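You operate a simulated robot arm through the tools that you are given. There is no shell and no other tool. Be economical: measure what you need, move in short steps, check, and stop when the job is done.

The job below is to be done with a simulated robot arm. You get a single attempt, and the scene is never put back.

JOB
Shake the chips, then finish them crisp in the fryer.
Fine: the basket is hot, hold it by its handle; chips button once; they stay in the shut drawer.

Only the result counts: the job must be done as asked and must still hold three seconds after the hand-in. Knocking over, shifting, dropping, spilling or breaking anything else fails it.

ROBOT AND FRAMES
A 7-joint arm with a two-finger parallel gripper on a trunk, on a base that drives. Base frame: it is fixed to the floor where the robot stands at the start and does not move with it; the origin is under the middle of the robot, x ahead of it, y to its left, z up. Readings come in mm, degrees, newtons and seconds.
With the tool pointing down near the work surface it reaches from about 500 to 960 mm from the robot's upright axis, wherever it stands. Its first joint turns from -166.0 to 166.0 degrees. Places, roughly: bake button [1000, -100, 1100]; black air fryer [1100, -100, 1100]; chips button [1000, 0, 1100]; fryer drawer [1000, 0, 1000]; fryer drawer floor [1100, -100, 900]. Payload 3.91 kg.
Tool frame: the origin (TCP) lies between the finger pads and is the grasp point; the fingertips stand 30 mm ahead of it; z points along the fingers, y is the line along which they close. Largest opening 110 mm; finger width 20, thickness 10; the body of the gripper, 48 by 112 mm, starts 55 mm behind the TCP.
Orientation is that of the tool frame in the base frame, as [roll, pitch, yaw] about the fixed x, y, z axes, in that order (R = Rz(yaw) Ry(pitch) Rx(roll)). With the fingers straight down and closing along the base's y, the tool's x points along the base's -x, its y along +y and its z along -z.

CONTROLS
- The arm moves only by the tool servo_tool. Its argument "moves" is a list of rows, each an object (a shift or turn left out is 0, a gripper value left out holds the last) with "rotation": the turn, a rotation vector about the tool's x, y, z in degrees, a list of three; "xyz": the shift along the tool's x, y, z in mm, a list of three; "hand": the closure, from 0 (fully open) to 1 (shut). In form: [{"rotation": [wx, wy, wz], "xyz": [x, y, z], "hand": hand}, ...]. A call has 1 to 10 rows; each row shifts and turns the commanded pose from where the row before left it, along the tool's axes as they then stand. A row lasts 0.2 s, in which the tool goes at most 50 mm and 8.6 degrees; a call with a longer step from one row to the next is refused whole, and so is a gripper value outside its range. A pose out of reach is approached as far as the arm can. The call stops where the force on the tool passes 70 N (or 10 N more than at its start, if that is more) or the arm is blocked; 0.2 s more then pass. Each finger travels about 72 mm/s and halts on what it meets, pressing with about 31 N; the grip force reading is that of the motor and also rises with nothing between the fingers. The clock runs only during rows and for 0.2 s after the last one: add rows that do not move to give the fingers time. It gives the time, the measured TCP pose, the force on the tool (base axes), the opening and the grip force at its end, in the units of the frame above (readings bear some noise), with the torque about the TCP (base axes, N m) and any sound that the robot's microphone picked up.
- Cameras (640 x 400 px; columns grow to the right, rows downward): "scene" is now at [259, -21.1, 1459.6]; the picture's right is [-0.21, -0.98, 0.00], its down [-0.49, 0.10, -0.86] and it looks along [0.84, -0.18, -0.51] (base axes); focal length 253 px, centre (320, 200). "wrist" rides on the gripper at [72, 17, -103] in the tool frame; the picture's right is [-0.23, 0.97, 0.00], its down [-0.76, -0.18, -0.62] and it looks along [-0.61, -0.14, 0.78] (tool axes); focal length 222 px, centre (320, 200). There is no depth. A picture from a camera that has moved, and an enlarged one, comes with that camera's place and axes in the base frame and with its lens.
- capture(camera): a new picture of that camera. No time passes.
- move_column(by): slides the trunk up (or, below 0, down) by that many mm; the arm and the scene camera ride with it, the base frame stays. It gives what a move gives, with no picture.
- base_move(legs): drives the robot by 1 to 6 legs, each [ahead, left, turn to the left] in mm, mm and degrees, along the robot's own axes; the way and the turn of a leg run together, so that a leg with both is an arc; at most 1500 mm and 180 degrees a leg. The arm and the cameras ride along, it lands a little off, and it stops where it bumps. It gives what a move gives.
- head_to(pan, tilt): turns the head with the scene camera to pan (to the left, within 86 degrees either way) and tilt (down, from -29 to 69), counted from straight ahead of the robot. It gives what a move gives.
- enlarge(camera, box): a new picture of the part [left, top, right, bottom] of that camera's present view, enlarged. No time passes.
- finish_job(): hands the job in; it is judged then, once.

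Work in short steps. Places have to be worked out from the pictures, the camera data and where the tool is seen: move nearer, look again, correct. Check each grasp and each placing, and mend what went wrong. You have 120 turns and 90 pictures in all, those below and enlarged ones among them. Open the gripper and draw the arm clear of the work before you hand the job in, unless the task says otherwise; then end with one line.

The tools are called after "Call:" as a command line: name --argument value ..., lists and objects as JSON in quotes. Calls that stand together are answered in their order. servo_tool: Moves the arm, as the interface text tells. Its arguments: {"type":"object","properties":{"moves":{"type":"array"}},"required":["moves"]} The other tools are called the same way: move_column (by) slides the trunk up or down; base_move (legs) drives the base; head_to (pan, tilt) turns the head that bears the scene camera; capture (camera) takes a picture; enlarge (camera, box) takes an enlarged picture of a part of a camera's view; finish_job () hands the job in.

At the start:

```text
t: 0.0
eef_pos: [529.8, -169.8, 1307.1]
orientation: [179.9, -0.1, -179.9]
force: [-0.2, -0.1, -0.3]
ft_torque: [-0.04, 0.0, 0.01]
opening: 109.9
grip_force: 0.1
trunk travel left (down, up): [-639.0, 43.0]
robot x, y, heading: [-1.2, -4.0, -0.1]
head pan, tilt: [-12.0, 30.4]
```

scene: 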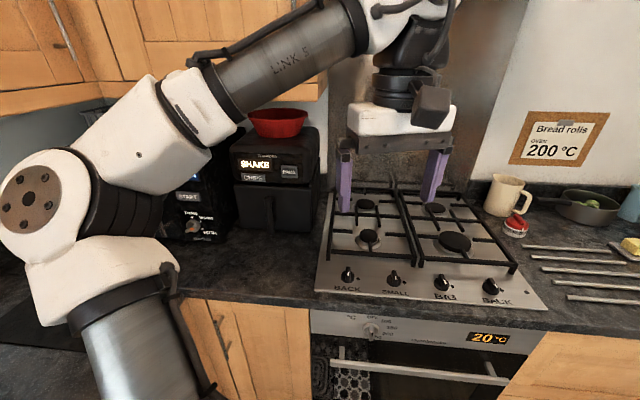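
wrist: 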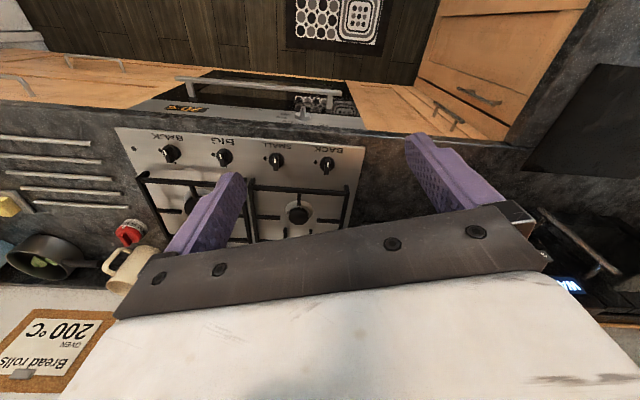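

The fryer shows "SHAKE", with a red bowl on top of it. I'll look closer at it.

Call:
enlarge --camera "scene" --box '[210, 90, 350, 250]'

Call:
head_to --pan 0 --tilt 35

Call:
capture --camera "scene"

```text
2.50 times, centred on (280, 170) of scene
camera zoom: at [259.0, -21.1, 1459.6], right [-0.21, -0.98, 0.0], down [-0.49, 0.1, -0.86], along [0.84, -0.18, -0.51], focal length 633 px, centre (420, 275)
```

zoom: 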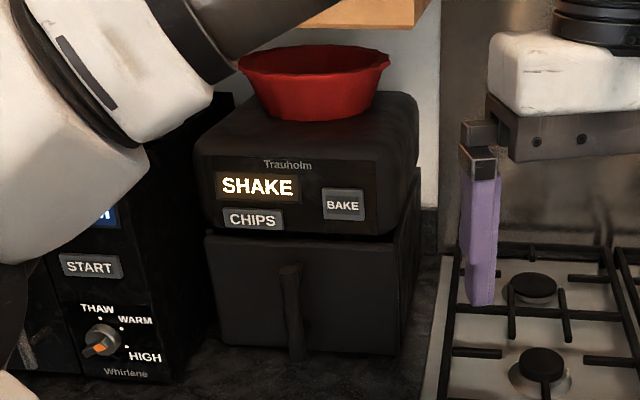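

```text
t: 0.7
eef_pos: [530.0, -168.1, 1307.1]
orientation: [179.9, 0.0, -180.0]
force: [-0.4, 0.4, 0.3]
ft_torque: [-0.03, -0.03, 0.0]
opening: 110.2
grip_force: 0.1
trunk travel left (down, up): [-639.0, 43.0]
robot x, y, heading: [-0.5, -2.6, 0.1]
head pan, tilt: [0.0, 35.0]
```

```text
86 pictures are left
camera scene: at [258.8, -2.5, 1452.4], right [0.0, -1.0, 0.0], down [-0.57, 0.0, -0.82], along [0.82, 0.0, -0.57], focal length 253 px, centre (320, 200)
```

scene: 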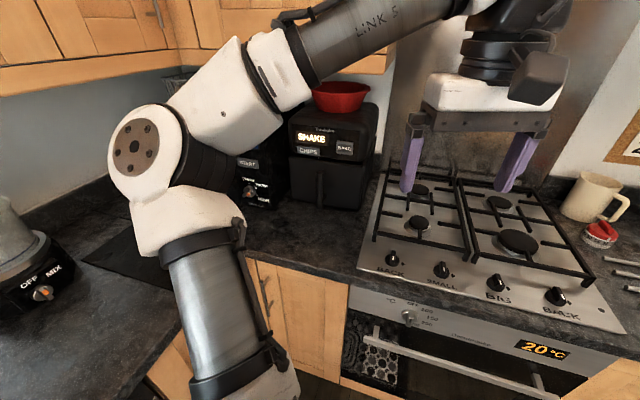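

I'll zoom in from here for measurements, then get a second viewpoint after moving back and to the right.

Call:
enlarge --camera "scene" --box '[270, 70, 400, 220]'

Call:
base_move --legs '[[-200, -200, 0]]'

Call:
capture --camera "scene"

```text
2.67 times, centred on (335, 145) of scene
camera zoom: at [258.8, -2.5, 1452.4], right [0.0, -1.0, 0.0], down [-0.57, 0.0, -0.82], along [0.82, 0.0, -0.57], focal length 675 px, centre (280, 347)
```

zoom: 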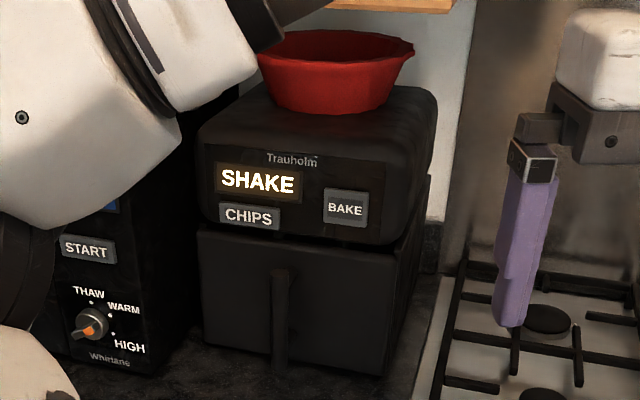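

```text
t: 2.9
eef_pos: [326.2, -370.3, 1307.5]
orientation: [180.0, 0.0, 179.8]
force: [-0.6, 0.9, 0.0]
ft_torque: [0.04, 0.01, -0.01]
opening: 109.7
grip_force: 0.0
trunk travel left (down, up): [-639.0, 43.0]
robot x, y, heading: [-200.7, -201.1, -0.1]
head pan, tilt: [0.0, 35.0]
```

```text
84 pictures are left
camera scene: at [56.5, -204.3, 1452.5], right [0.0, -1.0, 0.0], down [-0.57, 0.0, -0.82], along [0.82, 0.0, -0.57], focal length 253 px, centre (320, 200)
```

scene: 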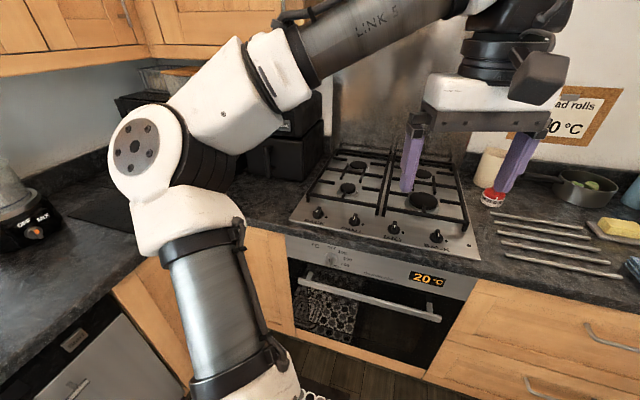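

The arm hides the fryer from here, so I'll move left for the second view.

Call:
base_move --legs '[[0, 350, 0]]'

Call:
head_to --pan 0 --tilt 30

Call:
enlarge --camera "scene" --box '[280, 80, 440, 220]'

```text
t: 6.2
eef_pos: [328.6, -18.9, 1308.0]
orientation: [179.9, 0.0, -179.8]
force: [0.1, -1.0, -0.4]
ft_torque: [0.0, 0.02, -0.01]
opening: 109.9
grip_force: 0.1
trunk travel left (down, up): [-639.0, 43.0]
robot x, y, heading: [-205.2, 147.9, -0.1]
head pan, tilt: [0.0, 35.0]
```

```text
t: 6.9
eef_pos: [327.1, -19.9, 1307.6]
orientation: [-179.9, 0.0, -179.7]
force: [0.1, -0.2, -0.6]
ft_torque: [-0.02, 0.01, -0.02]
opening: 109.9
grip_force: 0.0
trunk travel left (down, up): [-639.0, 43.0]
robot x, y, heading: [-203.4, 149.6, -0.1]
head pan, tilt: [0.0, 30.0]
```

```text
2.86 times, centred on (360, 150) of scene
camera zoom: at [59.4, 146.2, 1460.2], right [0.0, -1.0, 0.0], down [-0.5, 0.0, -0.87], along [0.87, 0.0, -0.5], focal length 724 px, centre (206, 343)
```

zoom: 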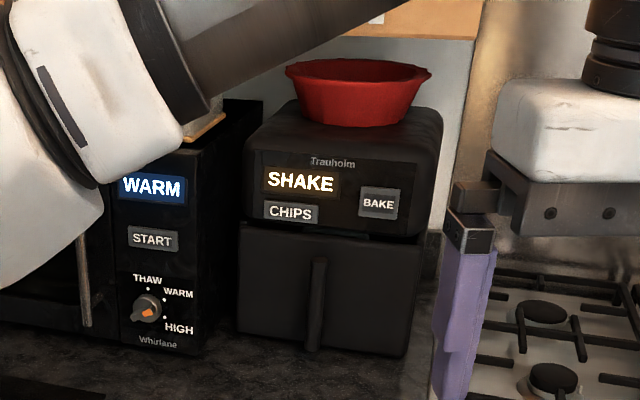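

By triangulation the handle is at about (943, -4), z 938–1074. CHIPS is near (983, 33, 1128), and the fryer is yawed roughly 12–17° with its front turned to +y. I'll line the robot up with the drawer axis at a standoff and bring the arm forward.

Call:
base_move --legs '[[27, 124, -14]]'

Call:
servo_tool --moves '[{"xyz": [-25, 35, 0]}, {"xyz": [-25, 35, 0], "rotation": [0, -8, 0]}, {"xyz": [-25, 35, 0], "rotation": [0, -8, 0]}, {"xyz": [-25, 35, 0], "rotation": [0, -8, 0]}, {"xyz": [-25, 30, 0], "rotation": [0, -8, 0]}, {"xyz": [0, 0, 20], "rotation": [0, -8, 0]}, {"xyz": [0, 0, 20], "rotation": [0, -8, 0]}, {"xyz": [0, 0, 20], "rotation": [0, -8, 0]}]'

Call:
capture --camera "scene"

Call:
capture --camera "wrist"

```text
t: 8.7
eef_pos: [298.8, -65.0, 1307.0]
orientation: [180.0, 0.0, 166.5]
force: [0.4, -0.3, -0.2]
ft_torque: [-0.01, -0.03, -0.02]
opening: 110.0
grip_force: 0.0
trunk travel left (down, up): [-639.0, 43.0]
robot x, y, heading: [-174.6, 221.3, -13.7]
head pan, tilt: [0.0, 30.0]
stopped in leg 1: the robot was blocked; the commanded pose is now the measured one
```

```text
t: 10.5
eef_pos: [493.8, 62.7, 1281.4]
orientation: [-180.0, 56.1, 166.5]
force: [0.3, 0.3, 0.1]
ft_torque: [0.03, -0.05, -0.03]
opening: 110.1
grip_force: 0.0
trunk travel left (down, up): [-639.0, 43.0]
robot x, y, heading: [-174.8, 221.9, -13.6]
head pan, tilt: [0.0, 30.0]
```

```text
82 pictures are left
camera scene: at [77.9, 159.7, 1460.2], right [-0.23, -0.97, 0.0], down [-0.49, 0.12, -0.87], along [0.84, -0.2, -0.5], focal length 253 px, centre (320, 200)
```

scene: 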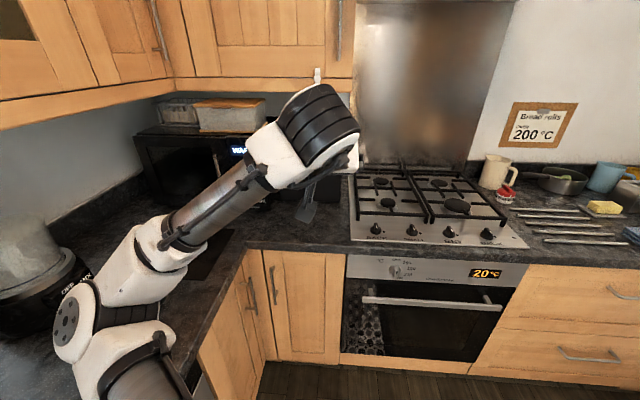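

```text
81 pictures are left
camera wrist: at [374.8, 108.4, 1279.3], right [0.35, 0.92, 0.19], down [-0.13, -0.15, 0.98], along [0.93, -0.37, 0.07], focal length 222 px, centre (320, 200)
```

wrist: 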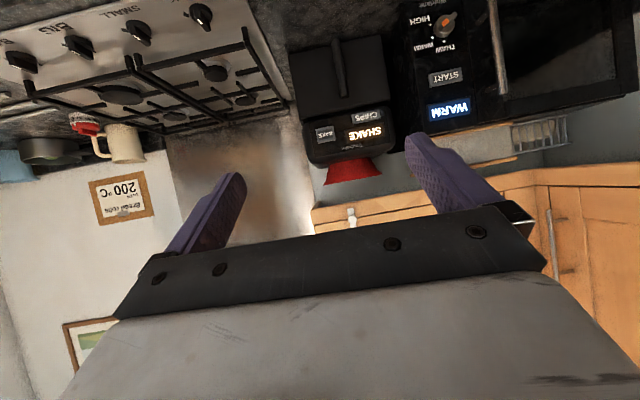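

The wrist camera sees the fryer well (upside down). I'll enlarge that view to refine the fryer's position.

Call:
enlarge --camera "wrist" --box '[280, 20, 410, 190]'

Call:
head_to --pan 30 --tilt 60

Call:
capture --camera "scene"

```text
2.35 times, centred on (345, 105) of wrist
camera zoom: at [374.8, 108.4, 1279.3], right [0.35, 0.92, 0.19], down [-0.13, -0.15, 0.98], along [0.93, -0.37, 0.07], focal length 523 px, centre (261, 424)
```

zoom: 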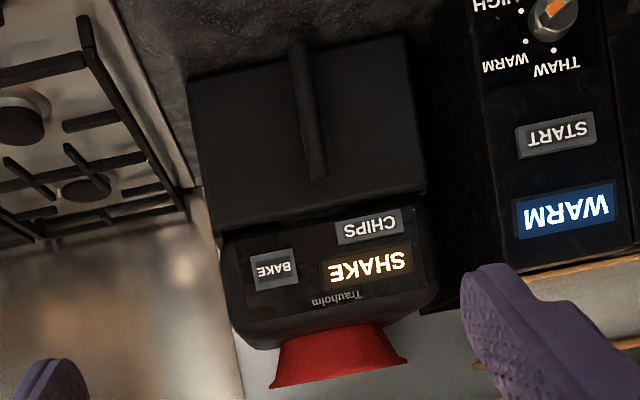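

```text
t: 11.4
eef_pos: [493.3, 62.2, 1281.0]
orientation: [180.0, 56.0, 166.5]
force: [0.0, -0.3, 0.1]
ft_torque: [0.02, -0.01, 0.03]
opening: 110.2
grip_force: 0.1
trunk travel left (down, up): [-639.0, 43.0]
robot x, y, heading: [-175.4, 225.5, -13.8]
head pan, tilt: [30.0, 60.0]
```

```text
79 pictures are left
camera scene: at [53.5, 199.8, 1418.2], right [0.28, -0.96, 0.0], down [-0.83, -0.24, -0.5], along [0.48, 0.14, -0.87], focal length 253 px, centre (320, 200)
```

scene: 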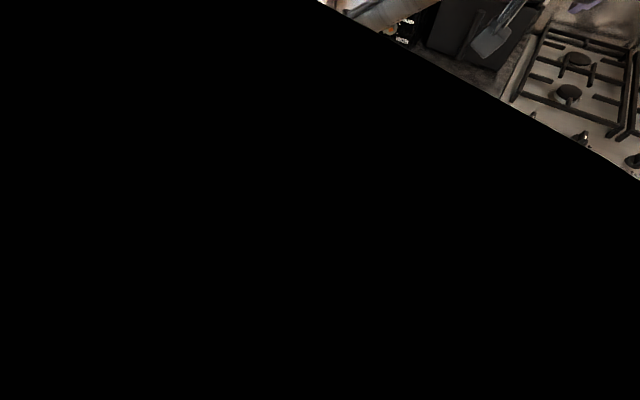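

Three views agree: the handle bar is at about (946, -4), its face is about 30 mm behind it, and the fryer's yaw is about -16°. CHIPS is at (983, 35, 1129). I'll drive ahead and lower the trunk partway.

Call:
base_move --legs '[[200, 0, -2.3]]'

Call:
move_column --by -150

Call:
head_to --pan -5 --tilt 35

Call:
capture --camera "scene"

Call:
capture --camera "wrist"

```text
t: 12.8
eef_pos: [625.0, 1.6, 1279.7]
orientation: [179.9, 55.9, 165.2]
force: [0.5, -1.4, -0.7]
ft_torque: [0.0, -0.01, 0.0]
opening: 110.1
grip_force: 0.1
trunk travel left (down, up): [-639.0, 43.0]
robot x, y, heading: [-43.3, 178.5, -15.0]
head pan, tilt: [30.0, 60.0]
stopped in leg 1: the robot was blocked; the commanded pose is now the measured one
```

```text
t: 14.5
eef_pos: [621.4, 2.9, 1131.2]
orientation: [180.0, 56.1, 165.1]
force: [-0.7, 0.5, -0.1]
ft_torque: [0.0, -0.01, 0.0]
opening: 109.7
grip_force: 0.1
trunk travel left (down, up): [-489.0, 193.0]
robot x, y, heading: [-45.0, 179.9, -15.1]
head pan, tilt: [30.0, 60.0]
```

```text
t: 15.6
eef_pos: [622.6, 2.7, 1130.1]
orientation: [-179.8, 56.0, 165.1]
force: [-0.5, -0.1, -0.7]
ft_torque: [0.0, 0.02, 0.0]
opening: 110.0
grip_force: 0.0
trunk travel left (down, up): [-489.0, 193.0]
robot x, y, heading: [-49.3, 182.7, -15.0]
head pan, tilt: [-5.0, 35.0]
```

```text
78 pictures are left
camera scene: at [204.2, 103.7, 1302.4], right [-0.34, -0.94, 0.0], down [-0.54, 0.2, -0.82], along [0.77, -0.28, -0.57], focal length 253 px, centre (320, 200)
```

scene: 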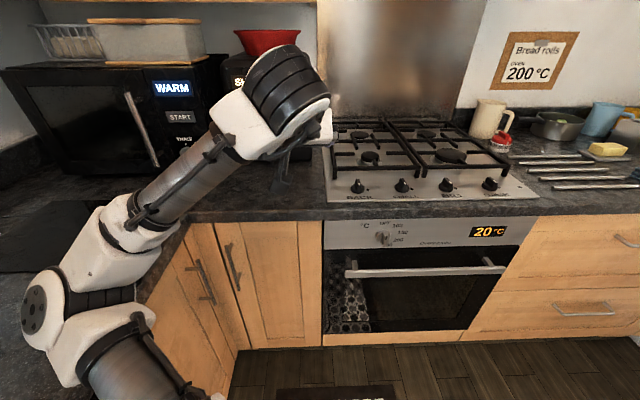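

```text
77 pictures are left
camera wrist: at [504.0, 51.8, 1129.8], right [0.37, 0.91, 0.19], down [-0.13, -0.15, 0.98], along [0.92, -0.39, 0.07], focal length 222 px, centre (320, 200)
```

wrist: 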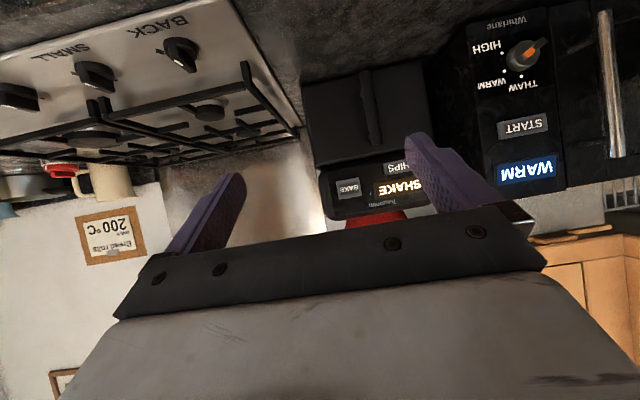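

The base is against the counter, but the handle is within arm's reach from here (about 1000 ahead, 78 left). I'll move the TCP to a pre-grasp point about 120 mm in front of the handle.

Call:
servo_tool --moves '[{"xyz": [-3, 16, 45]}, {"xyz": [-3, 16, 45]}, {"xyz": [-3, 16, 45]}, {"xyz": [-3, 16, 45]}, {"xyz": [-2, 15, 46], "rotation": [0.8, 0, 0.6]}]'

Call:
capture --camera "wrist"

Call:
capture --camera "scene"

```text
t: 16.8
eef_pos: [830.5, 30.7, 1017.6]
orientation: [179.9, 56.1, 164.0]
force: [-0.3, 0.0, 0.1]
ft_torque: [0.03, 0.05, 0.02]
opening: 110.0
grip_force: 0.1
trunk travel left (down, up): [-489.0, 193.0]
robot x, y, heading: [-45.7, 181.2, -14.9]
head pan, tilt: [-5.0, 35.0]
```

```text
76 pictures are left
camera wrist: at [713.4, 82.0, 1014.7], right [0.39, 0.9, 0.19], down [-0.14, -0.15, 0.98], along [0.91, -0.41, 0.07], focal length 222 px, centre (320, 200)
```

wrist: 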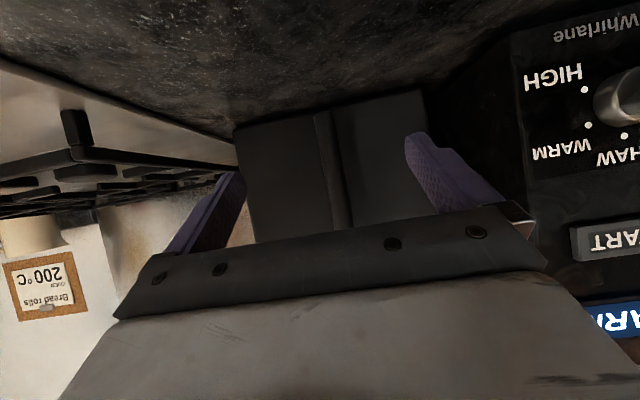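

```text
75 pictures are left
camera scene: at [204.4, 103.5, 1302.2], right [-0.34, -0.94, 0.0], down [-0.54, 0.2, -0.82], along [0.77, -0.28, -0.57], focal length 253 px, centre (320, 200)
```

scene: 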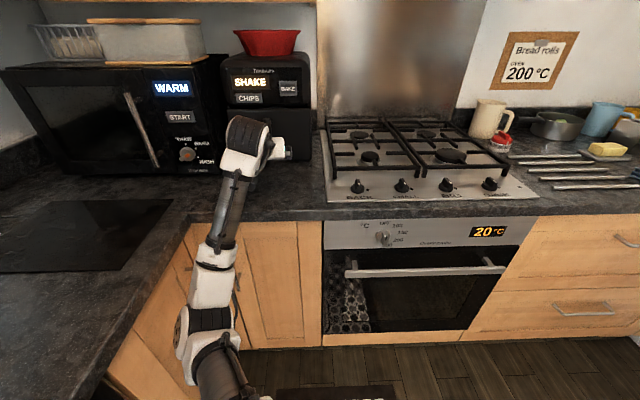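

The gripper is lined up with the handle (about 1 mm off laterally, about 120 mm ahead). I'll advance most of the way and look.

Call:
servo_tool --moves '[{"xyz": [-19, 0, 28]}, {"xyz": [-19, 0, 28]}, {"xyz": [-10, 0, 15]}]'

Call:
capture --camera "wrist"

Call:
enlarge --camera "scene" --box '[200, 60, 340, 200]'

```text
t: 17.6
eef_pos: [912.4, 4.8, 1015.9]
orientation: [179.9, 56.1, 164.0]
force: [0.1, 0.9, 0.7]
ft_torque: [0.0, -0.02, -0.02]
opening: 110.0
grip_force: 0.1
trunk travel left (down, up): [-489.0, 193.0]
robot x, y, heading: [-44.1, 182.1, -15.1]
head pan, tilt: [-5.0, 35.0]
```

```text
74 pictures are left
camera wrist: at [795.7, 57.6, 1014.4], right [0.39, 0.9, 0.19], down [-0.14, -0.15, 0.98], along [0.91, -0.41, 0.07], focal length 222 px, centre (320, 200)
```

wrist: 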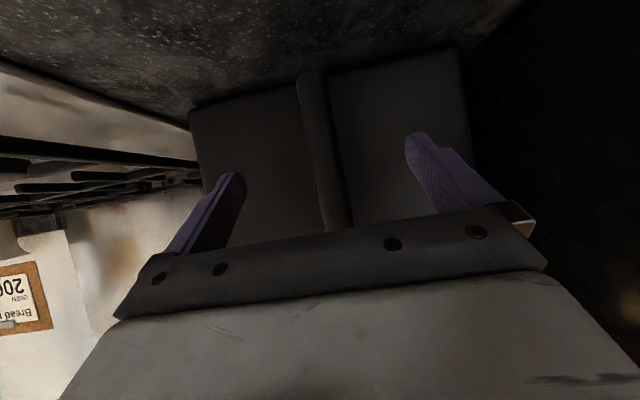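

```text
2.86 times, centred on (270, 130) of scene
camera zoom: at [204.2, 103.5, 1302.4], right [-0.34, -0.94, 0.0], down [-0.54, 0.2, -0.82], along [0.77, -0.28, -0.57], focal length 724 px, centre (463, 400)
```

zoom: 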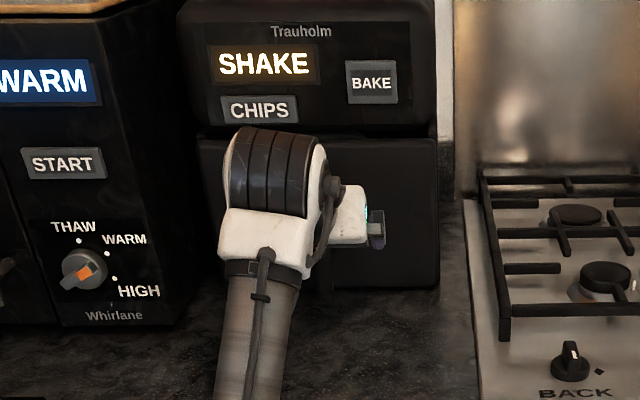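

All still consistent. I'll advance the last ~26 mm and close on the handle.

Call:
servo_tool --moves '[{"xyz": [-8, 0, 11]}, {"xyz": [-7, 0, 11]}, {"hand": 0.5}, {"hand": 1}, {"hand": 1}, {"hand": 1}, {"hand": 1}]'

Call:
capture --camera "wrist"

```text
t: 19.1
eef_pos: [940.4, 3.0, 1017.8]
orientation: [-180.0, 56.0, 164.3]
force: [5.6, 13.2, 1.3]
ft_torque: [0.08, -0.11, 0.25]
opening: 22.0
grip_force: 45.3
trunk travel left (down, up): [-489.0, 193.0]
robot x, y, heading: [-43.5, 179.7, -14.8]
head pan, tilt: [-5.0, 35.0]
```

```text
72 pictures are left
camera wrist: at [822.1, 53.0, 1015.5], right [0.38, 0.9, 0.19], down [-0.14, -0.15, 0.98], along [0.91, -0.4, 0.07], focal length 222 px, centre (320, 200)
```

wrist: 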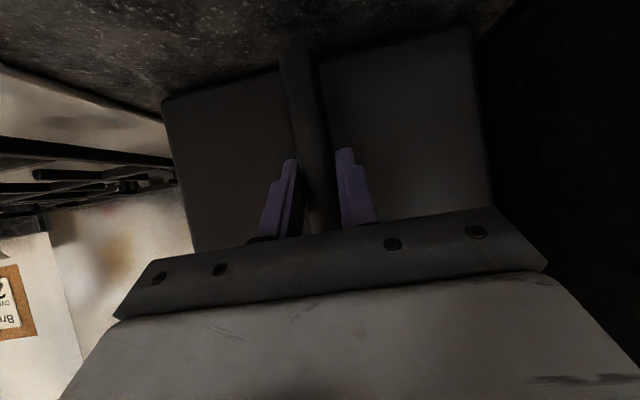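

The handle is held (22 mm opening). I'll relieve the side load and pull out a short way.

Call:
servo_tool --moves '[{"xyz": [0, 2, 0]}, {"xyz": [6, 0, -8]}, {"xyz": [11, 0, -17]}, {"xyz": [11, 0, -17]}]'

Call:
enlarge --camera "scene" --box '[200, 60, 340, 200]'

```text
t: 20.1
eef_pos: [892.1, 18.3, 1016.4]
orientation: [179.9, 56.1, 164.3]
force: [6.3, 22.7, 3.8]
ft_torque: [0.12, 0.01, -0.03]
opening: 21.9
grip_force: 45.1
trunk travel left (down, up): [-489.0, 193.0]
robot x, y, heading: [-43.7, 181.4, -14.8]
head pan, tilt: [-5.0, 35.0]
```

```text
2.86 times, centred on (270, 130) of scene
camera zoom: at [204.6, 105.6, 1302.5], right [-0.34, -0.94, 0.0], down [-0.54, 0.19, -0.82], along [0.77, -0.28, -0.57], focal length 724 px, centre (463, 400)
```

zoom: 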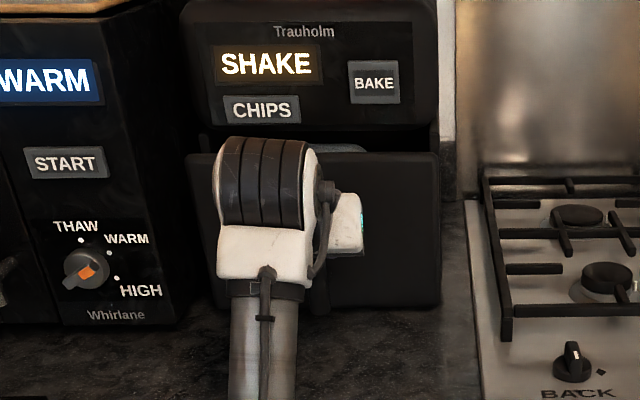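

The drawer slides. The side force indicates its axis is nearer 18°, so I'll correct for that and pull further.

Call:
servo_tool --moves '[{"xyz": [0, 3, 0]}, {"xyz": [11, 0.7, -17]}, {"xyz": [11, 0.7, -17]}, {"xyz": [11, 0.7, -17]}]'

Call:
enlarge --camera "scene" --box '[180, 40, 360, 220]'

```text
t: 21.1
eef_pos: [832.8, 36.9, 1016.8]
orientation: [-180.0, 55.8, 164.3]
force: [6.2, 19.5, -7.1]
ft_torque: [-0.24, -0.98, 0.07]
opening: 21.9
grip_force: 45.2
trunk travel left (down, up): [-489.0, 193.0]
robot x, y, heading: [-41.3, 180.2, -15.0]
head pan, tilt: [-5.0, 35.0]
```

```text
2.22 times, centred on (270, 130) of scene
camera zoom: at [205.4, 105.2, 1302.1], right [-0.34, -0.94, 0.0], down [-0.54, 0.19, -0.82], along [0.77, -0.28, -0.57], focal length 563 px, centre (431, 356)
```

zoom: 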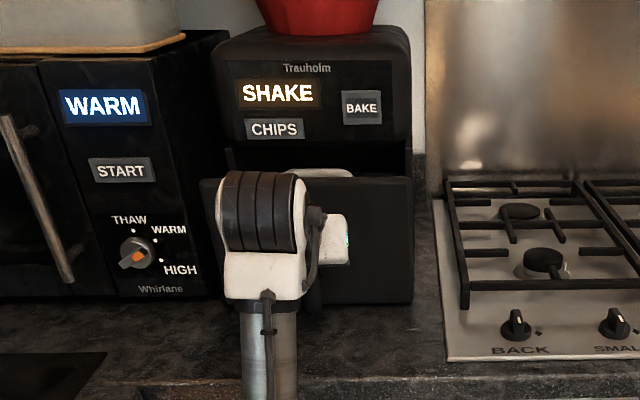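

It is out about 113 mm with the basket rim visible and still "SHAKE". Now I'll shake along the slide with several in-out strokes.

Call:
servo_tool --moves '[{"xyz": [-17, -1, 25]}, {"xyz": [-17, -1, 25]}, {"xyz": [17, 1, -25]}, {"xyz": [17, 1, -25]}, {"xyz": [-17, -1, 25]}, {"xyz": [-17, -1, 25]}, {"xyz": [17, 1, -25]}, {"xyz": [17, 1, -25]}]'

Call:
enlarge --camera "scene" --box '[180, 40, 360, 220]'

```text
t: 22.9
eef_pos: [834.8, 36.4, 1017.7]
orientation: [-179.9, 56.1, 164.3]
force: [6.5, 19.0, -4.2]
ft_torque: [-0.2, -0.56, 0.23]
opening: 21.6
grip_force: 45.0
trunk travel left (down, up): [-489.0, 193.0]
robot x, y, heading: [-44.8, 179.8, -15.3]
head pan, tilt: [-5.0, 35.0]
```

```text
2.22 times, centred on (270, 130) of scene
camera zoom: at [205.1, 105.2, 1302.3], right [-0.34, -0.94, 0.0], down [-0.54, 0.19, -0.82], along [0.77, -0.28, -0.57], focal length 563 px, centre (431, 356)
```

zoom: 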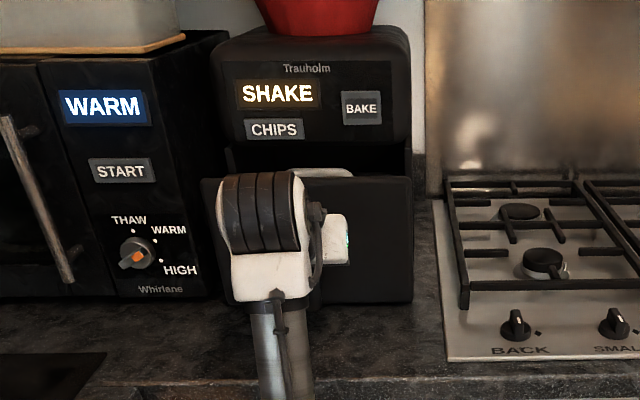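

The display still says SHAKE, though it may not change until the button is pressed. I'll pull a bit further to see the contents.

Call:
servo_tool --moves '[{"xyz": [11, 1, -17]}, {"xyz": [11, 1, -17]}, {}]'

Call:
enlarge --camera "scene" --box '[200, 80, 320, 180]'

```text
t: 23.8
eef_pos: [796.1, 47.8, 1016.2]
orientation: [-179.8, 55.9, 164.0]
force: [4.7, 17.9, -10.3]
ft_torque: [-0.27, -1.13, 0.13]
opening: 21.9
grip_force: 44.9
trunk travel left (down, up): [-489.0, 193.0]
robot x, y, heading: [-43.7, 179.3, -15.1]
head pan, tilt: [-5.0, 35.0]
```

```text
4.00 times, centred on (260, 130) of scene
camera zoom: at [205.3, 104.9, 1302.1], right [-0.34, -0.94, 0.0], down [-0.54, 0.2, -0.82], along [0.77, -0.28, -0.57], focal length 1013 px, centre (560, 480)
```

zoom: 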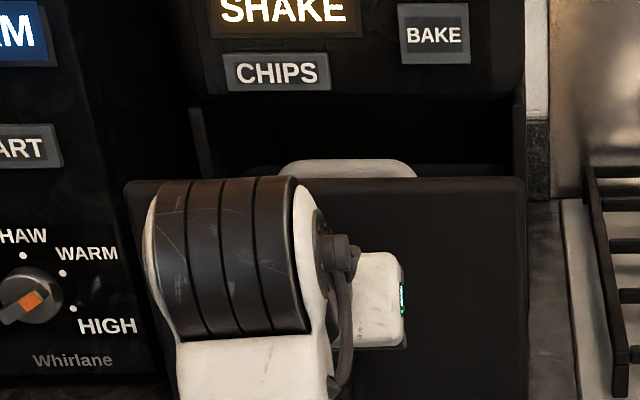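

A pale rounded object is visible just behind the drawer front. I'll release the handle, back off and raise the trunk so I can look inside.

Call:
servo_tool --moves '[{"hand": 0.6}, {"hand": 0.4}, {"hand": 0.4}, {"xyz": [22, 0, -33]}, {"xyz": [22, 0, -33]}, {"xyz": [22, 0, -33]}]'

Call:
move_column --by 190

Call:
capture --camera "wrist"

Call:
capture --camera "scene"

```text
t: 25.1
eef_pos: [679.8, 81.4, 1017.3]
orientation: [179.9, 56.0, 164.0]
force: [-0.7, -0.3, 0.1]
ft_torque: [0.01, -0.03, -0.04]
opening: 65.8
grip_force: 0.1
trunk travel left (down, up): [-489.0, 193.0]
robot x, y, heading: [-47.4, 181.7, -15.2]
head pan, tilt: [-5.0, 35.0]
```

```text
t: 27.2
eef_pos: [681.3, 81.5, 1208.7]
orientation: [179.9, 56.0, 164.0]
force: [-0.2, 0.2, 0.5]
ft_torque: [0.0, -0.02, -0.02]
opening: 66.2
grip_force: 0.0
trunk travel left (down, up): [-679.0, 3.0]
robot x, y, heading: [-41.2, 181.6, -15.0]
head pan, tilt: [-5.0, 35.0]
```

```text
67 pictures are left
camera wrist: at [563.5, 132.4, 1206.5], right [0.39, 0.9, 0.19], down [-0.14, -0.15, 0.98], along [0.91, -0.41, 0.07], focal length 222 px, centre (320, 200)
```

wrist: 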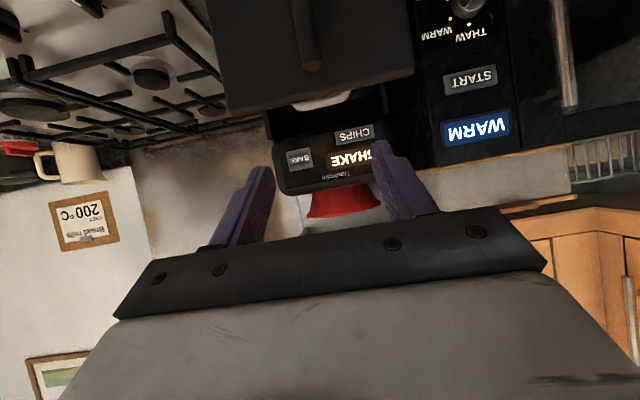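

```text
66 pictures are left
camera scene: at [204.3, 103.6, 1492.3], right [-0.34, -0.94, 0.0], down [-0.54, 0.2, -0.82], along [0.77, -0.28, -0.57], focal length 253 px, centre (320, 200)
```

scene: 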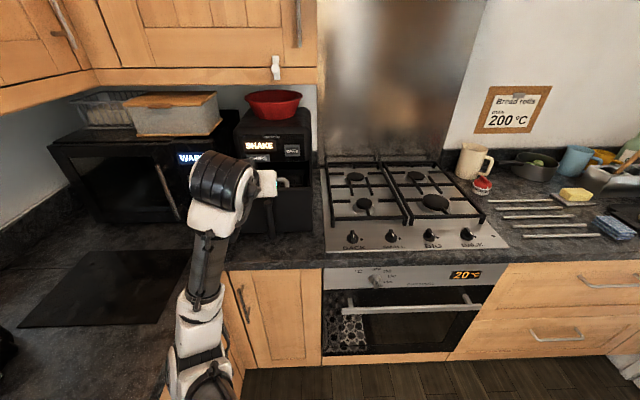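

The arm blocks the view, so I'll swing the hand left.

Call:
servo_tool --moves '[{"xyz": [0, 40, -20]}, {"xyz": [0, 40, -20]}, {"xyz": [0, 40, -20]}, {"xyz": [0, 40, -20]}]'

Call:
capture --camera "scene"

Call:
enlarge --camera "scene" --box '[220, 80, 340, 240]'

```text
t: 28.2
eef_pos: [661.0, 255.1, 1255.1]
orientation: [179.9, 56.0, 163.9]
force: [1.0, -0.1, -0.3]
ft_torque: [0.0, 0.0, 0.02]
opening: 66.2
grip_force: 0.1
trunk travel left (down, up): [-679.0, 3.0]
robot x, y, heading: [-43.8, 179.0, -15.1]
head pan, tilt: [-5.0, 35.0]
```

```text
65 pictures are left
camera scene: at [203.9, 104.1, 1492.5], right [-0.34, -0.94, 0.0], down [-0.54, 0.2, -0.82], along [0.77, -0.28, -0.57], focal length 253 px, centre (320, 200)
```

scene: 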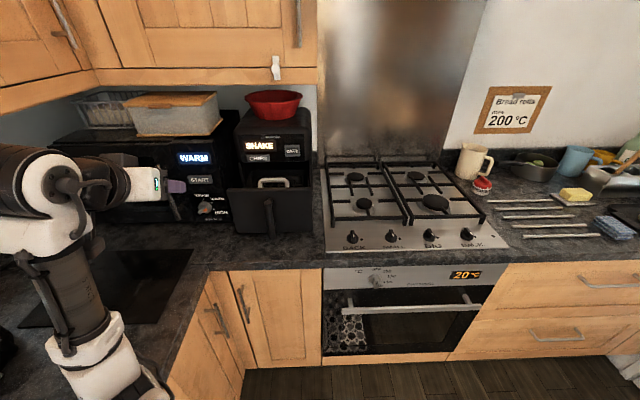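

```text
2.50 times, centred on (280, 160) of scene
camera zoom: at [203.9, 104.1, 1492.5], right [-0.34, -0.94, 0.0], down [-0.54, 0.2, -0.82], along [0.77, -0.28, -0.57], focal length 633 px, centre (420, 300)
```

zoom: 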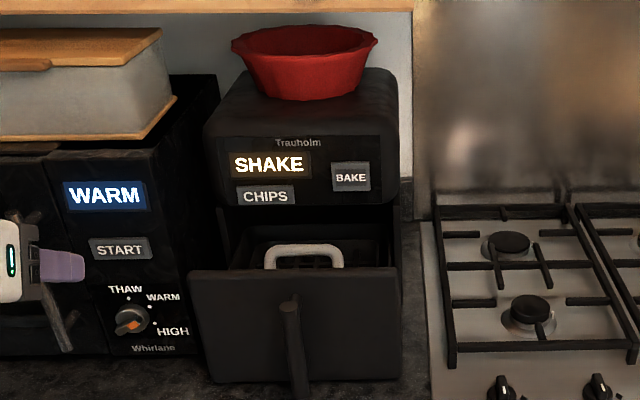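

It's a separate wire basket with its own pale bail handle sitting in the drawer. I need to open the drawer fully, then lift the basket by that handle and shake it. I'll go back to the drawer handle.

Call:
servo_tool --moves '[{"xyz": [0, -40, 20], "hand": 0.3}, {"xyz": [0, -40, 20]}, {"xyz": [0, -40, 20]}, {"xyz": [0, -40, 20]}]'

Call:
move_column --by -190

Call:
servo_tool --moves '[{"xyz": [-22, 0, 33]}, {"xyz": [-22, 0, 33]}, {"xyz": [-22, 0, 33]}, {"hand": 1}, {"hand": 1}, {"hand": 1}, {"hand": 1}]'

```text
t: 29.2
eef_pos: [680.8, 81.2, 1209.2]
orientation: [179.9, 56.0, 164.0]
force: [-0.2, -0.5, -0.1]
ft_torque: [-0.01, 0.0, 0.02]
opening: 77.0
grip_force: 0.0
trunk travel left (down, up): [-679.0, 3.0]
robot x, y, heading: [-46.1, 179.7, -15.0]
head pan, tilt: [-5.0, 35.0]
```

```text
t: 31.3
eef_pos: [679.7, 80.5, 1019.1]
orientation: [179.8, 56.0, 164.0]
force: [-0.9, -0.6, 0.6]
ft_torque: [0.03, 0.01, 0.01]
opening: 76.9
grip_force: 0.1
trunk travel left (down, up): [-489.0, 193.0]
robot x, y, heading: [-44.2, 185.6, -14.9]
head pan, tilt: [-5.0, 35.0]
```

```text
t: 32.9
eef_pos: [795.2, 48.7, 1020.6]
orientation: [180.0, 56.0, 164.2]
force: [3.9, 7.6, 1.1]
ft_torque: [0.11, -0.19, 0.16]
opening: 22.1
grip_force: 45.4
trunk travel left (down, up): [-489.0, 193.0]
robot x, y, heading: [-40.6, 180.1, -15.0]
head pan, tilt: [-5.0, 35.0]
```

The handle is regripped. I'll pull slowly outward until I meet the stop or reach about 60 mm more.

Call:
servo_tool --moves '[{"xyz": [0, 1, 0]}, {"xyz": [8, 0.7, -12.5]}, {"xyz": [8, 0.7, -12.5]}, {"xyz": [8, 0.7, -12.5]}, {"xyz": [8, 0.7, -12.5]}]'

Call:
enlarge --camera "scene" --box '[180, 40, 360, 220]'

```text
t: 34.1
eef_pos: [737.2, 67.7, 1020.7]
orientation: [-180.0, 56.1, 164.0]
force: [2.8, 6.2, 10.2]
ft_torque: [-0.29, -0.72, 0.1]
opening: 21.8
grip_force: 45.0
trunk travel left (down, up): [-489.0, 193.0]
robot x, y, heading: [-45.2, 179.2, -14.9]
head pan, tilt: [-5.0, 35.0]
```

```text
2.22 times, centred on (270, 130) of scene
camera zoom: at [203.5, 104.4, 1302.7], right [-0.34, -0.94, 0.0], down [-0.54, 0.2, -0.82], along [0.77, -0.28, -0.57], focal length 563 px, centre (431, 356)
```

zoom: 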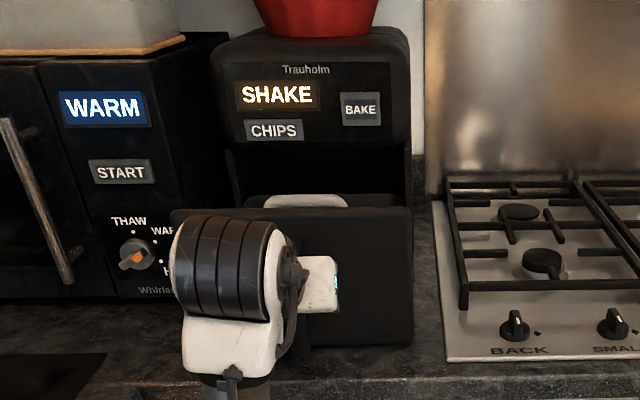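

It is about 213 mm out with no stop reached. I'll release and look before going further.

Call:
servo_tool --moves '[{"hand": 0.6}, {"hand": 0.3}, {"hand": 0.3}, {"xyz": [22, 0, -33]}, {"xyz": [22, 0, -33]}, {"xyz": [22, 0, -33]}, {"xyz": [-20, 0, -20]}]'

Call:
move_column --by 190

Call:
servo_tool --moves '[{"xyz": [0, 40, -20]}, {"xyz": [0, 40, -20]}, {"xyz": [0, 40, -20]}, {"xyz": [0, 40, -20]}]'

Call:
enlarge --camera "scene" --box '[210, 80, 350, 250]'

```text
t: 35.9
eef_pos: [620.1, 86.0, 1027.5]
orientation: [-176.2, 53.9, 165.9]
force: [-0.1, -0.4, 0.5]
ft_torque: [0.01, 0.0, 0.03]
opening: 76.9
grip_force: 0.0
trunk travel left (down, up): [-489.0, 193.0]
robot x, y, heading: [-45.8, 173.5, -15.7]
head pan, tilt: [-5.0, 35.0]
stopped in row 7: the arm was blocked; the commanded pose is now the measured one
```

```text
t: 38.0
eef_pos: [618.9, 90.9, 1223.3]
orientation: [-177.0, 54.7, 165.5]
force: [0.0, 0.5, 1.0]
ft_torque: [0.03, -0.04, 0.0]
opening: 77.0
grip_force: 0.1
trunk travel left (down, up): [-679.0, 3.0]
robot x, y, heading: [-46.8, 177.0, -15.4]
head pan, tilt: [-5.0, 35.0]
```

```text
t: 39.0
eef_pos: [601.6, 263.9, 1265.1]
orientation: [-177.2, 54.7, 165.4]
force: [1.3, -0.1, 0.3]
ft_torque: [-0.01, 0.02, -0.02]
opening: 77.0
grip_force: 0.1
trunk travel left (down, up): [-679.0, 3.0]
robot x, y, heading: [-46.8, 180.0, -15.4]
head pan, tilt: [-5.0, 35.0]
```

```text
2.35 times, centred on (280, 165) of scene
camera zoom: at [200.8, 98.5, 1492.5], right [-0.35, -0.94, 0.0], down [-0.54, 0.2, -0.82], along [0.77, -0.29, -0.57], focal length 596 px, centre (414, 282)
```

zoom: 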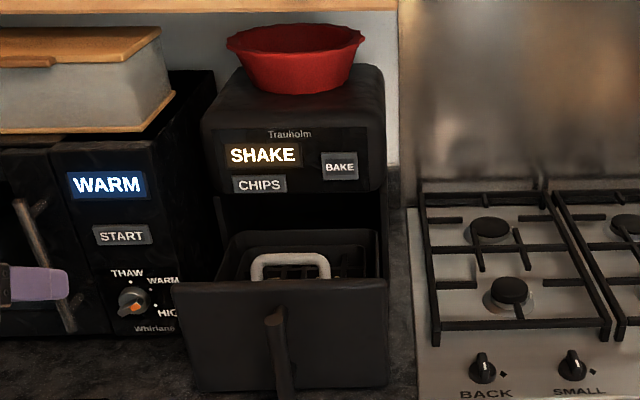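

The drawer is now fully forward, resting on the counter, with its back wall clear of the fryer. I'll bring the base right and ahead to get the basket within comfortable reach.

Call:
base_move --legs '[[0, -120, 0], [100, 0, 0]]'

Call:
capture --camera "scene"

Call:
capture --camera "wrist"

```text
t: 41.3
eef_pos: [663.3, 120.9, 1264.9]
orientation: [-177.0, 54.6, 165.7]
force: [0.8, -0.7, 0.0]
ft_torque: [0.02, -0.02, -0.01]
opening: 76.9
grip_force: 0.2
trunk travel left (down, up): [-679.0, 3.0]
robot x, y, heading: [17.3, 36.8, -15.5]
head pan, tilt: [-5.0, 35.0]
```

```text
61 pictures are left
camera scene: at [263.6, -45.0, 1492.1], right [-0.35, -0.94, 0.0], down [-0.54, 0.2, -0.82], along [0.77, -0.28, -0.57], focal length 253 px, centre (320, 200)
```

scene: 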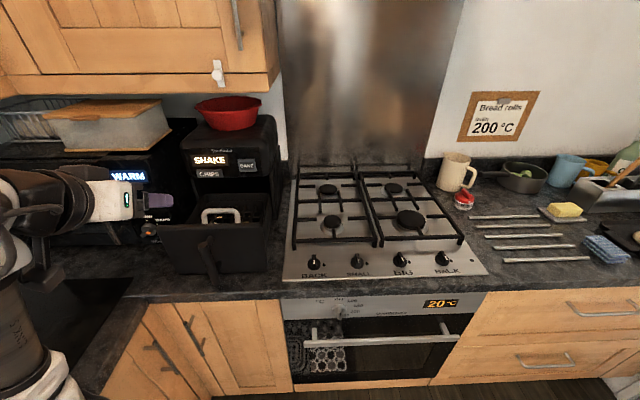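

```text
60 pictures are left
camera wrist: at [547.5, 174.3, 1264.9], right [0.41, 0.9, 0.16], down [-0.11, -0.12, 0.99], along [0.91, -0.42, 0.05], focal length 222 px, centre (320, 200)
```

wrist: 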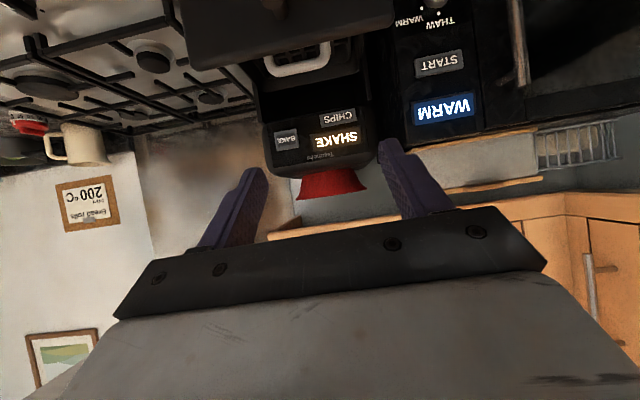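

Chips are visible in the basket from here. I'll zoom in.

Call:
head_to --pan 15 --tilt 40

Call:
capture --camera "scene"

Call:
enlarge --camera "scene" --box '[270, 70, 410, 260]'

```text
t: 42.2
eef_pos: [663.4, 122.7, 1264.7]
orientation: [-177.0, 54.6, 165.7]
force: [-0.7, -0.9, 0.0]
ft_torque: [0.02, 0.01, -0.02]
opening: 77.0
grip_force: 0.0
trunk travel left (down, up): [-679.0, 3.0]
robot x, y, heading: [11.9, 33.1, -15.3]
head pan, tilt: [15.0, 40.0]
```

```text
59 pictures are left
camera scene: at [264.9, -14.7, 1484.8], right [-0.01, -1.0, 0.0], down [-0.64, 0.0, -0.77], along [0.77, 0.0, -0.64], focal length 253 px, centre (320, 200)
```

scene: 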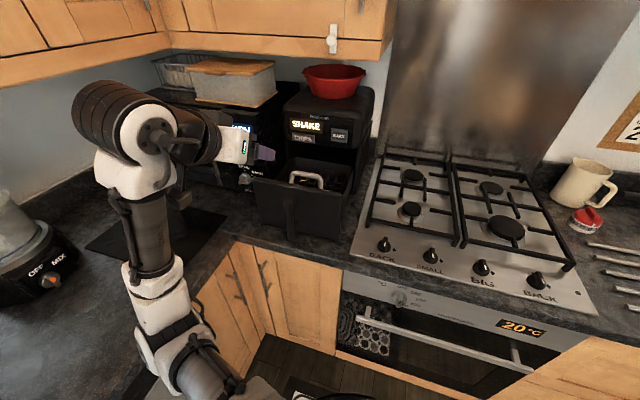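

```text
2.11 times, centred on (340, 165) of scene
camera zoom: at [264.9, -14.7, 1484.8], right [-0.01, -1.0, 0.0], down [-0.64, 0.0, -0.77], along [0.77, 0.0, -0.64], focal length 533 px, centre (278, 274)
```

zoom: 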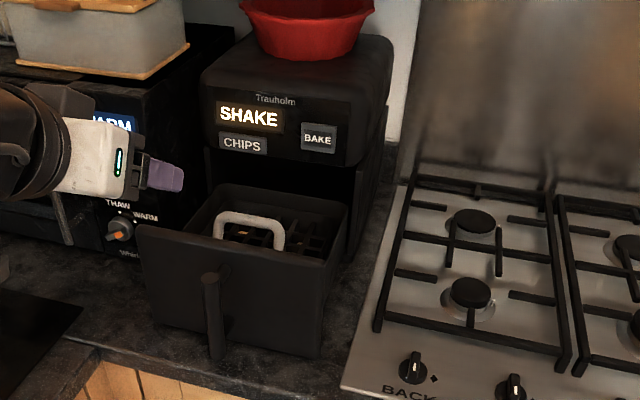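

From the views, the bail handle's top bar is at about (880, 22, 1067) and parallel to the drawer face. I'll turn the tool to point straight down and yaw it so the fingers close along the drawer axis, with the camera on the free right side.

Call:
servo_tool --moves '[{"rotation": [0, 8.5, 0], "xyz": [-20, 0, 0]}, {"rotation": [0, 8.5, 0], "xyz": [-20, 0, 0]}, {"rotation": [0, 8.5, 0]}, {"rotation": [0, 8.5, 0]}, {"rotation": [0, 0, -8.5]}, {"rotation": [0, 0, -8.5]}, {"rotation": [0, 0, -8.5]}, {"rotation": [0, 0, -8.5]}, {"rotation": [0, 0, -8.5]}, {"rotation": [0, 0, -8.5]}]'

Call:
servo_tool --moves '[{"rotation": [0, 0, -8.5]}, {"rotation": [0, 0, -8.5]}, {"rotation": [0, 0, -8.5]}, {"rotation": [0, 0, -8.5]}]'

```text
t: 44.4
eef_pos: [687.6, 117.2, 1294.9]
orientation: [-162.6, 11.4, -143.5]
force: [0.2, -0.8, 0.4]
ft_torque: [0.03, 0.0, -0.02]
opening: 76.9
grip_force: 0.0
trunk travel left (down, up): [-679.0, 3.0]
robot x, y, heading: [13.1, 33.8, -15.4]
head pan, tilt: [15.0, 40.0]
```

```text
t: 45.4
eef_pos: [687.6, 115.9, 1296.3]
orientation: [-159.3, 0.0, -111.2]
force: [0.5, -0.6, -0.2]
ft_torque: [0.01, -0.01, -0.01]
opening: 76.9
grip_force: 0.0
trunk travel left (down, up): [-679.0, 3.0]
robot x, y, heading: [15.8, 32.1, -15.6]
head pan, tilt: [15.0, 40.0]
```

The tool still leans about 21° from vertical. I'll correct that with the last few degrees of yaw, then move above the bail at hover height.

Call:
servo_tool --moves '[{"rotation": [-7, 0, 0]}, {"rotation": [-7, 0, 0]}, {"rotation": [-6.7, 0, 0]}, {"rotation": [0, 0, -4]}, {"xyz": [8, -42, 0]}, {"xyz": [8, -42, 0]}, {"xyz": [8, -42, 20]}, {"xyz": [8, -42, 20]}, {"xyz": [2, -43, 20]}]'

Call:
capture --camera "wrist"

Call:
capture --camera "scene"

```text
t: 47.4
eef_pos: [880.6, 18.3, 1234.3]
orientation: [179.9, 0.1, -107.4]
force: [0.8, -0.6, 0.6]
ft_torque: [0.03, 0.01, -0.02]
opening: 77.2
grip_force: 0.1
trunk travel left (down, up): [-679.0, 3.0]
robot x, y, heading: [16.4, 29.0, -15.1]
head pan, tilt: [15.0, 40.0]
```

```text
57 pictures are left
camera wrist: at [841.9, -44.7, 1338.5], right [-0.86, 0.51, 0.0], down [0.4, 0.67, 0.63], along [0.32, 0.54, -0.78], focal length 222 px, centre (320, 200)
```

wrist: 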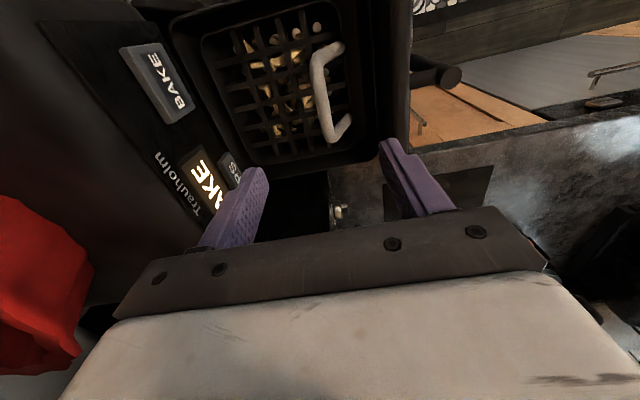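

```text
56 pictures are left
camera scene: at [266.0, -15.5, 1484.6], right [-0.01, -1.0, 0.0], down [-0.64, 0.0, -0.77], along [0.77, 0.0, -0.64], focal length 253 px, centre (320, 200)
```

scene: 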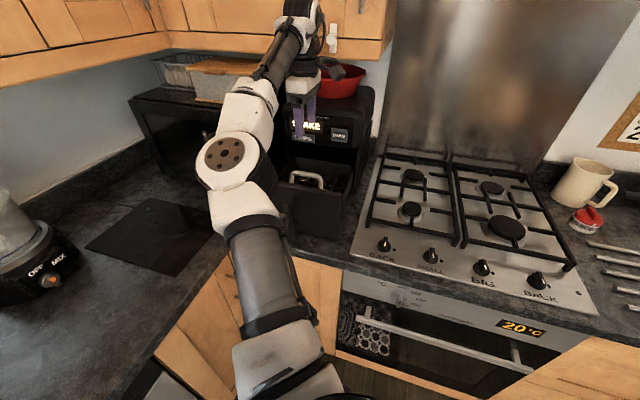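

The wrist view shows chips under a wire grid and the bail nearly straight below the hand, at about (876, 16). I'll check the hand's clearance to the bowl before going down.

Call:
enlarge --camera "scene" --box '[250, 0, 390, 220]'

```text
1.82 times, centred on (320, 110) of scene
camera zoom: at [266.0, -15.5, 1484.6], right [-0.01, -1.0, 0.0], down [-0.64, 0.0, -0.77], along [0.77, 0.0, -0.64], focal length 460 px, centre (320, 364)
```

zoom: 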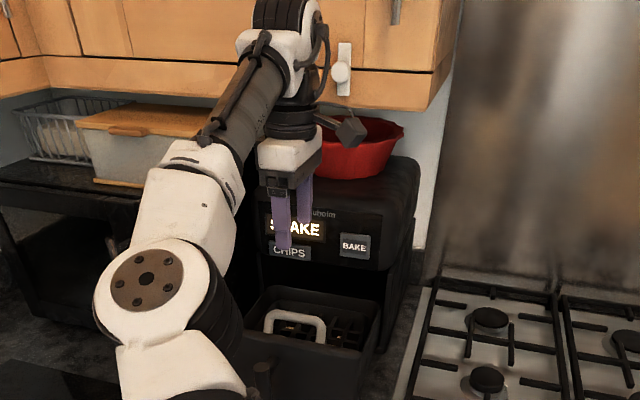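

There's ample clearance. I'll descend to just above the bail and look again.

Call:
servo_tool --moves '[{"xyz": [3, 3, 30]}, {"xyz": [0, 0, 40]}, {"xyz": [0, 0, 40]}, {}]'

Call:
capture --camera "wrist"

Call:
enlarge --camera "scene" --box '[250, 60, 390, 260]'

```text
t: 48.4
eef_pos: [876.0, 16.5, 1125.1]
orientation: [-179.9, 0.2, -107.4]
force: [0.0, 0.3, 0.3]
ft_torque: [-0.01, 0.04, 0.0]
opening: 77.6
grip_force: 0.0
trunk travel left (down, up): [-679.0, 3.0]
robot x, y, heading: [18.4, 29.4, -15.1]
head pan, tilt: [15.0, 40.0]
```

```text
54 pictures are left
camera wrist: at [836.5, -48.2, 1228.4], right [-0.86, 0.51, 0.0], down [0.4, 0.67, 0.63], along [0.32, 0.54, -0.78], focal length 222 px, centre (320, 200)
```

wrist: 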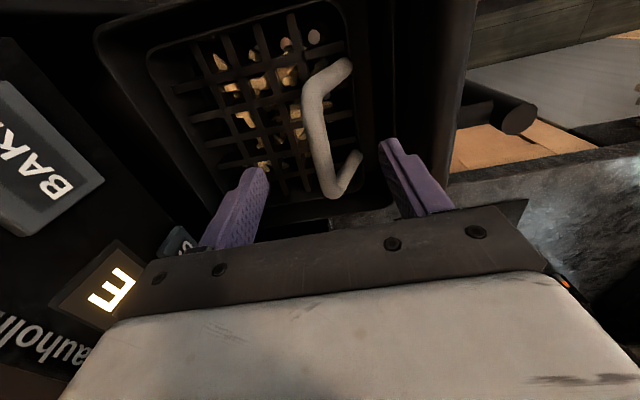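

```text
2.00 times, centred on (320, 160) of scene
camera zoom: at [264.2, -14.5, 1485.0], right [-0.01, -1.0, 0.0], down [-0.64, 0.0, -0.77], along [0.77, 0.0, -0.64], focal length 506 px, centre (320, 280)
```

zoom: 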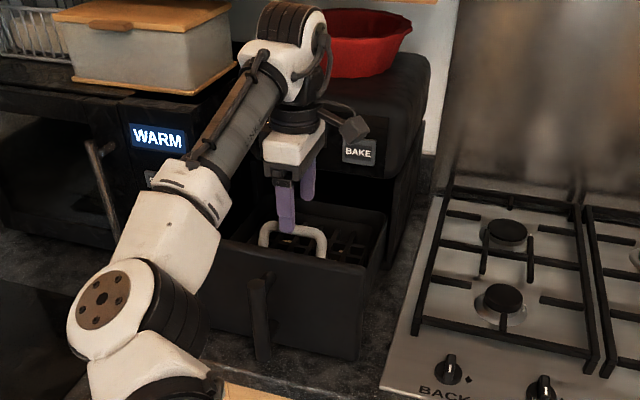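

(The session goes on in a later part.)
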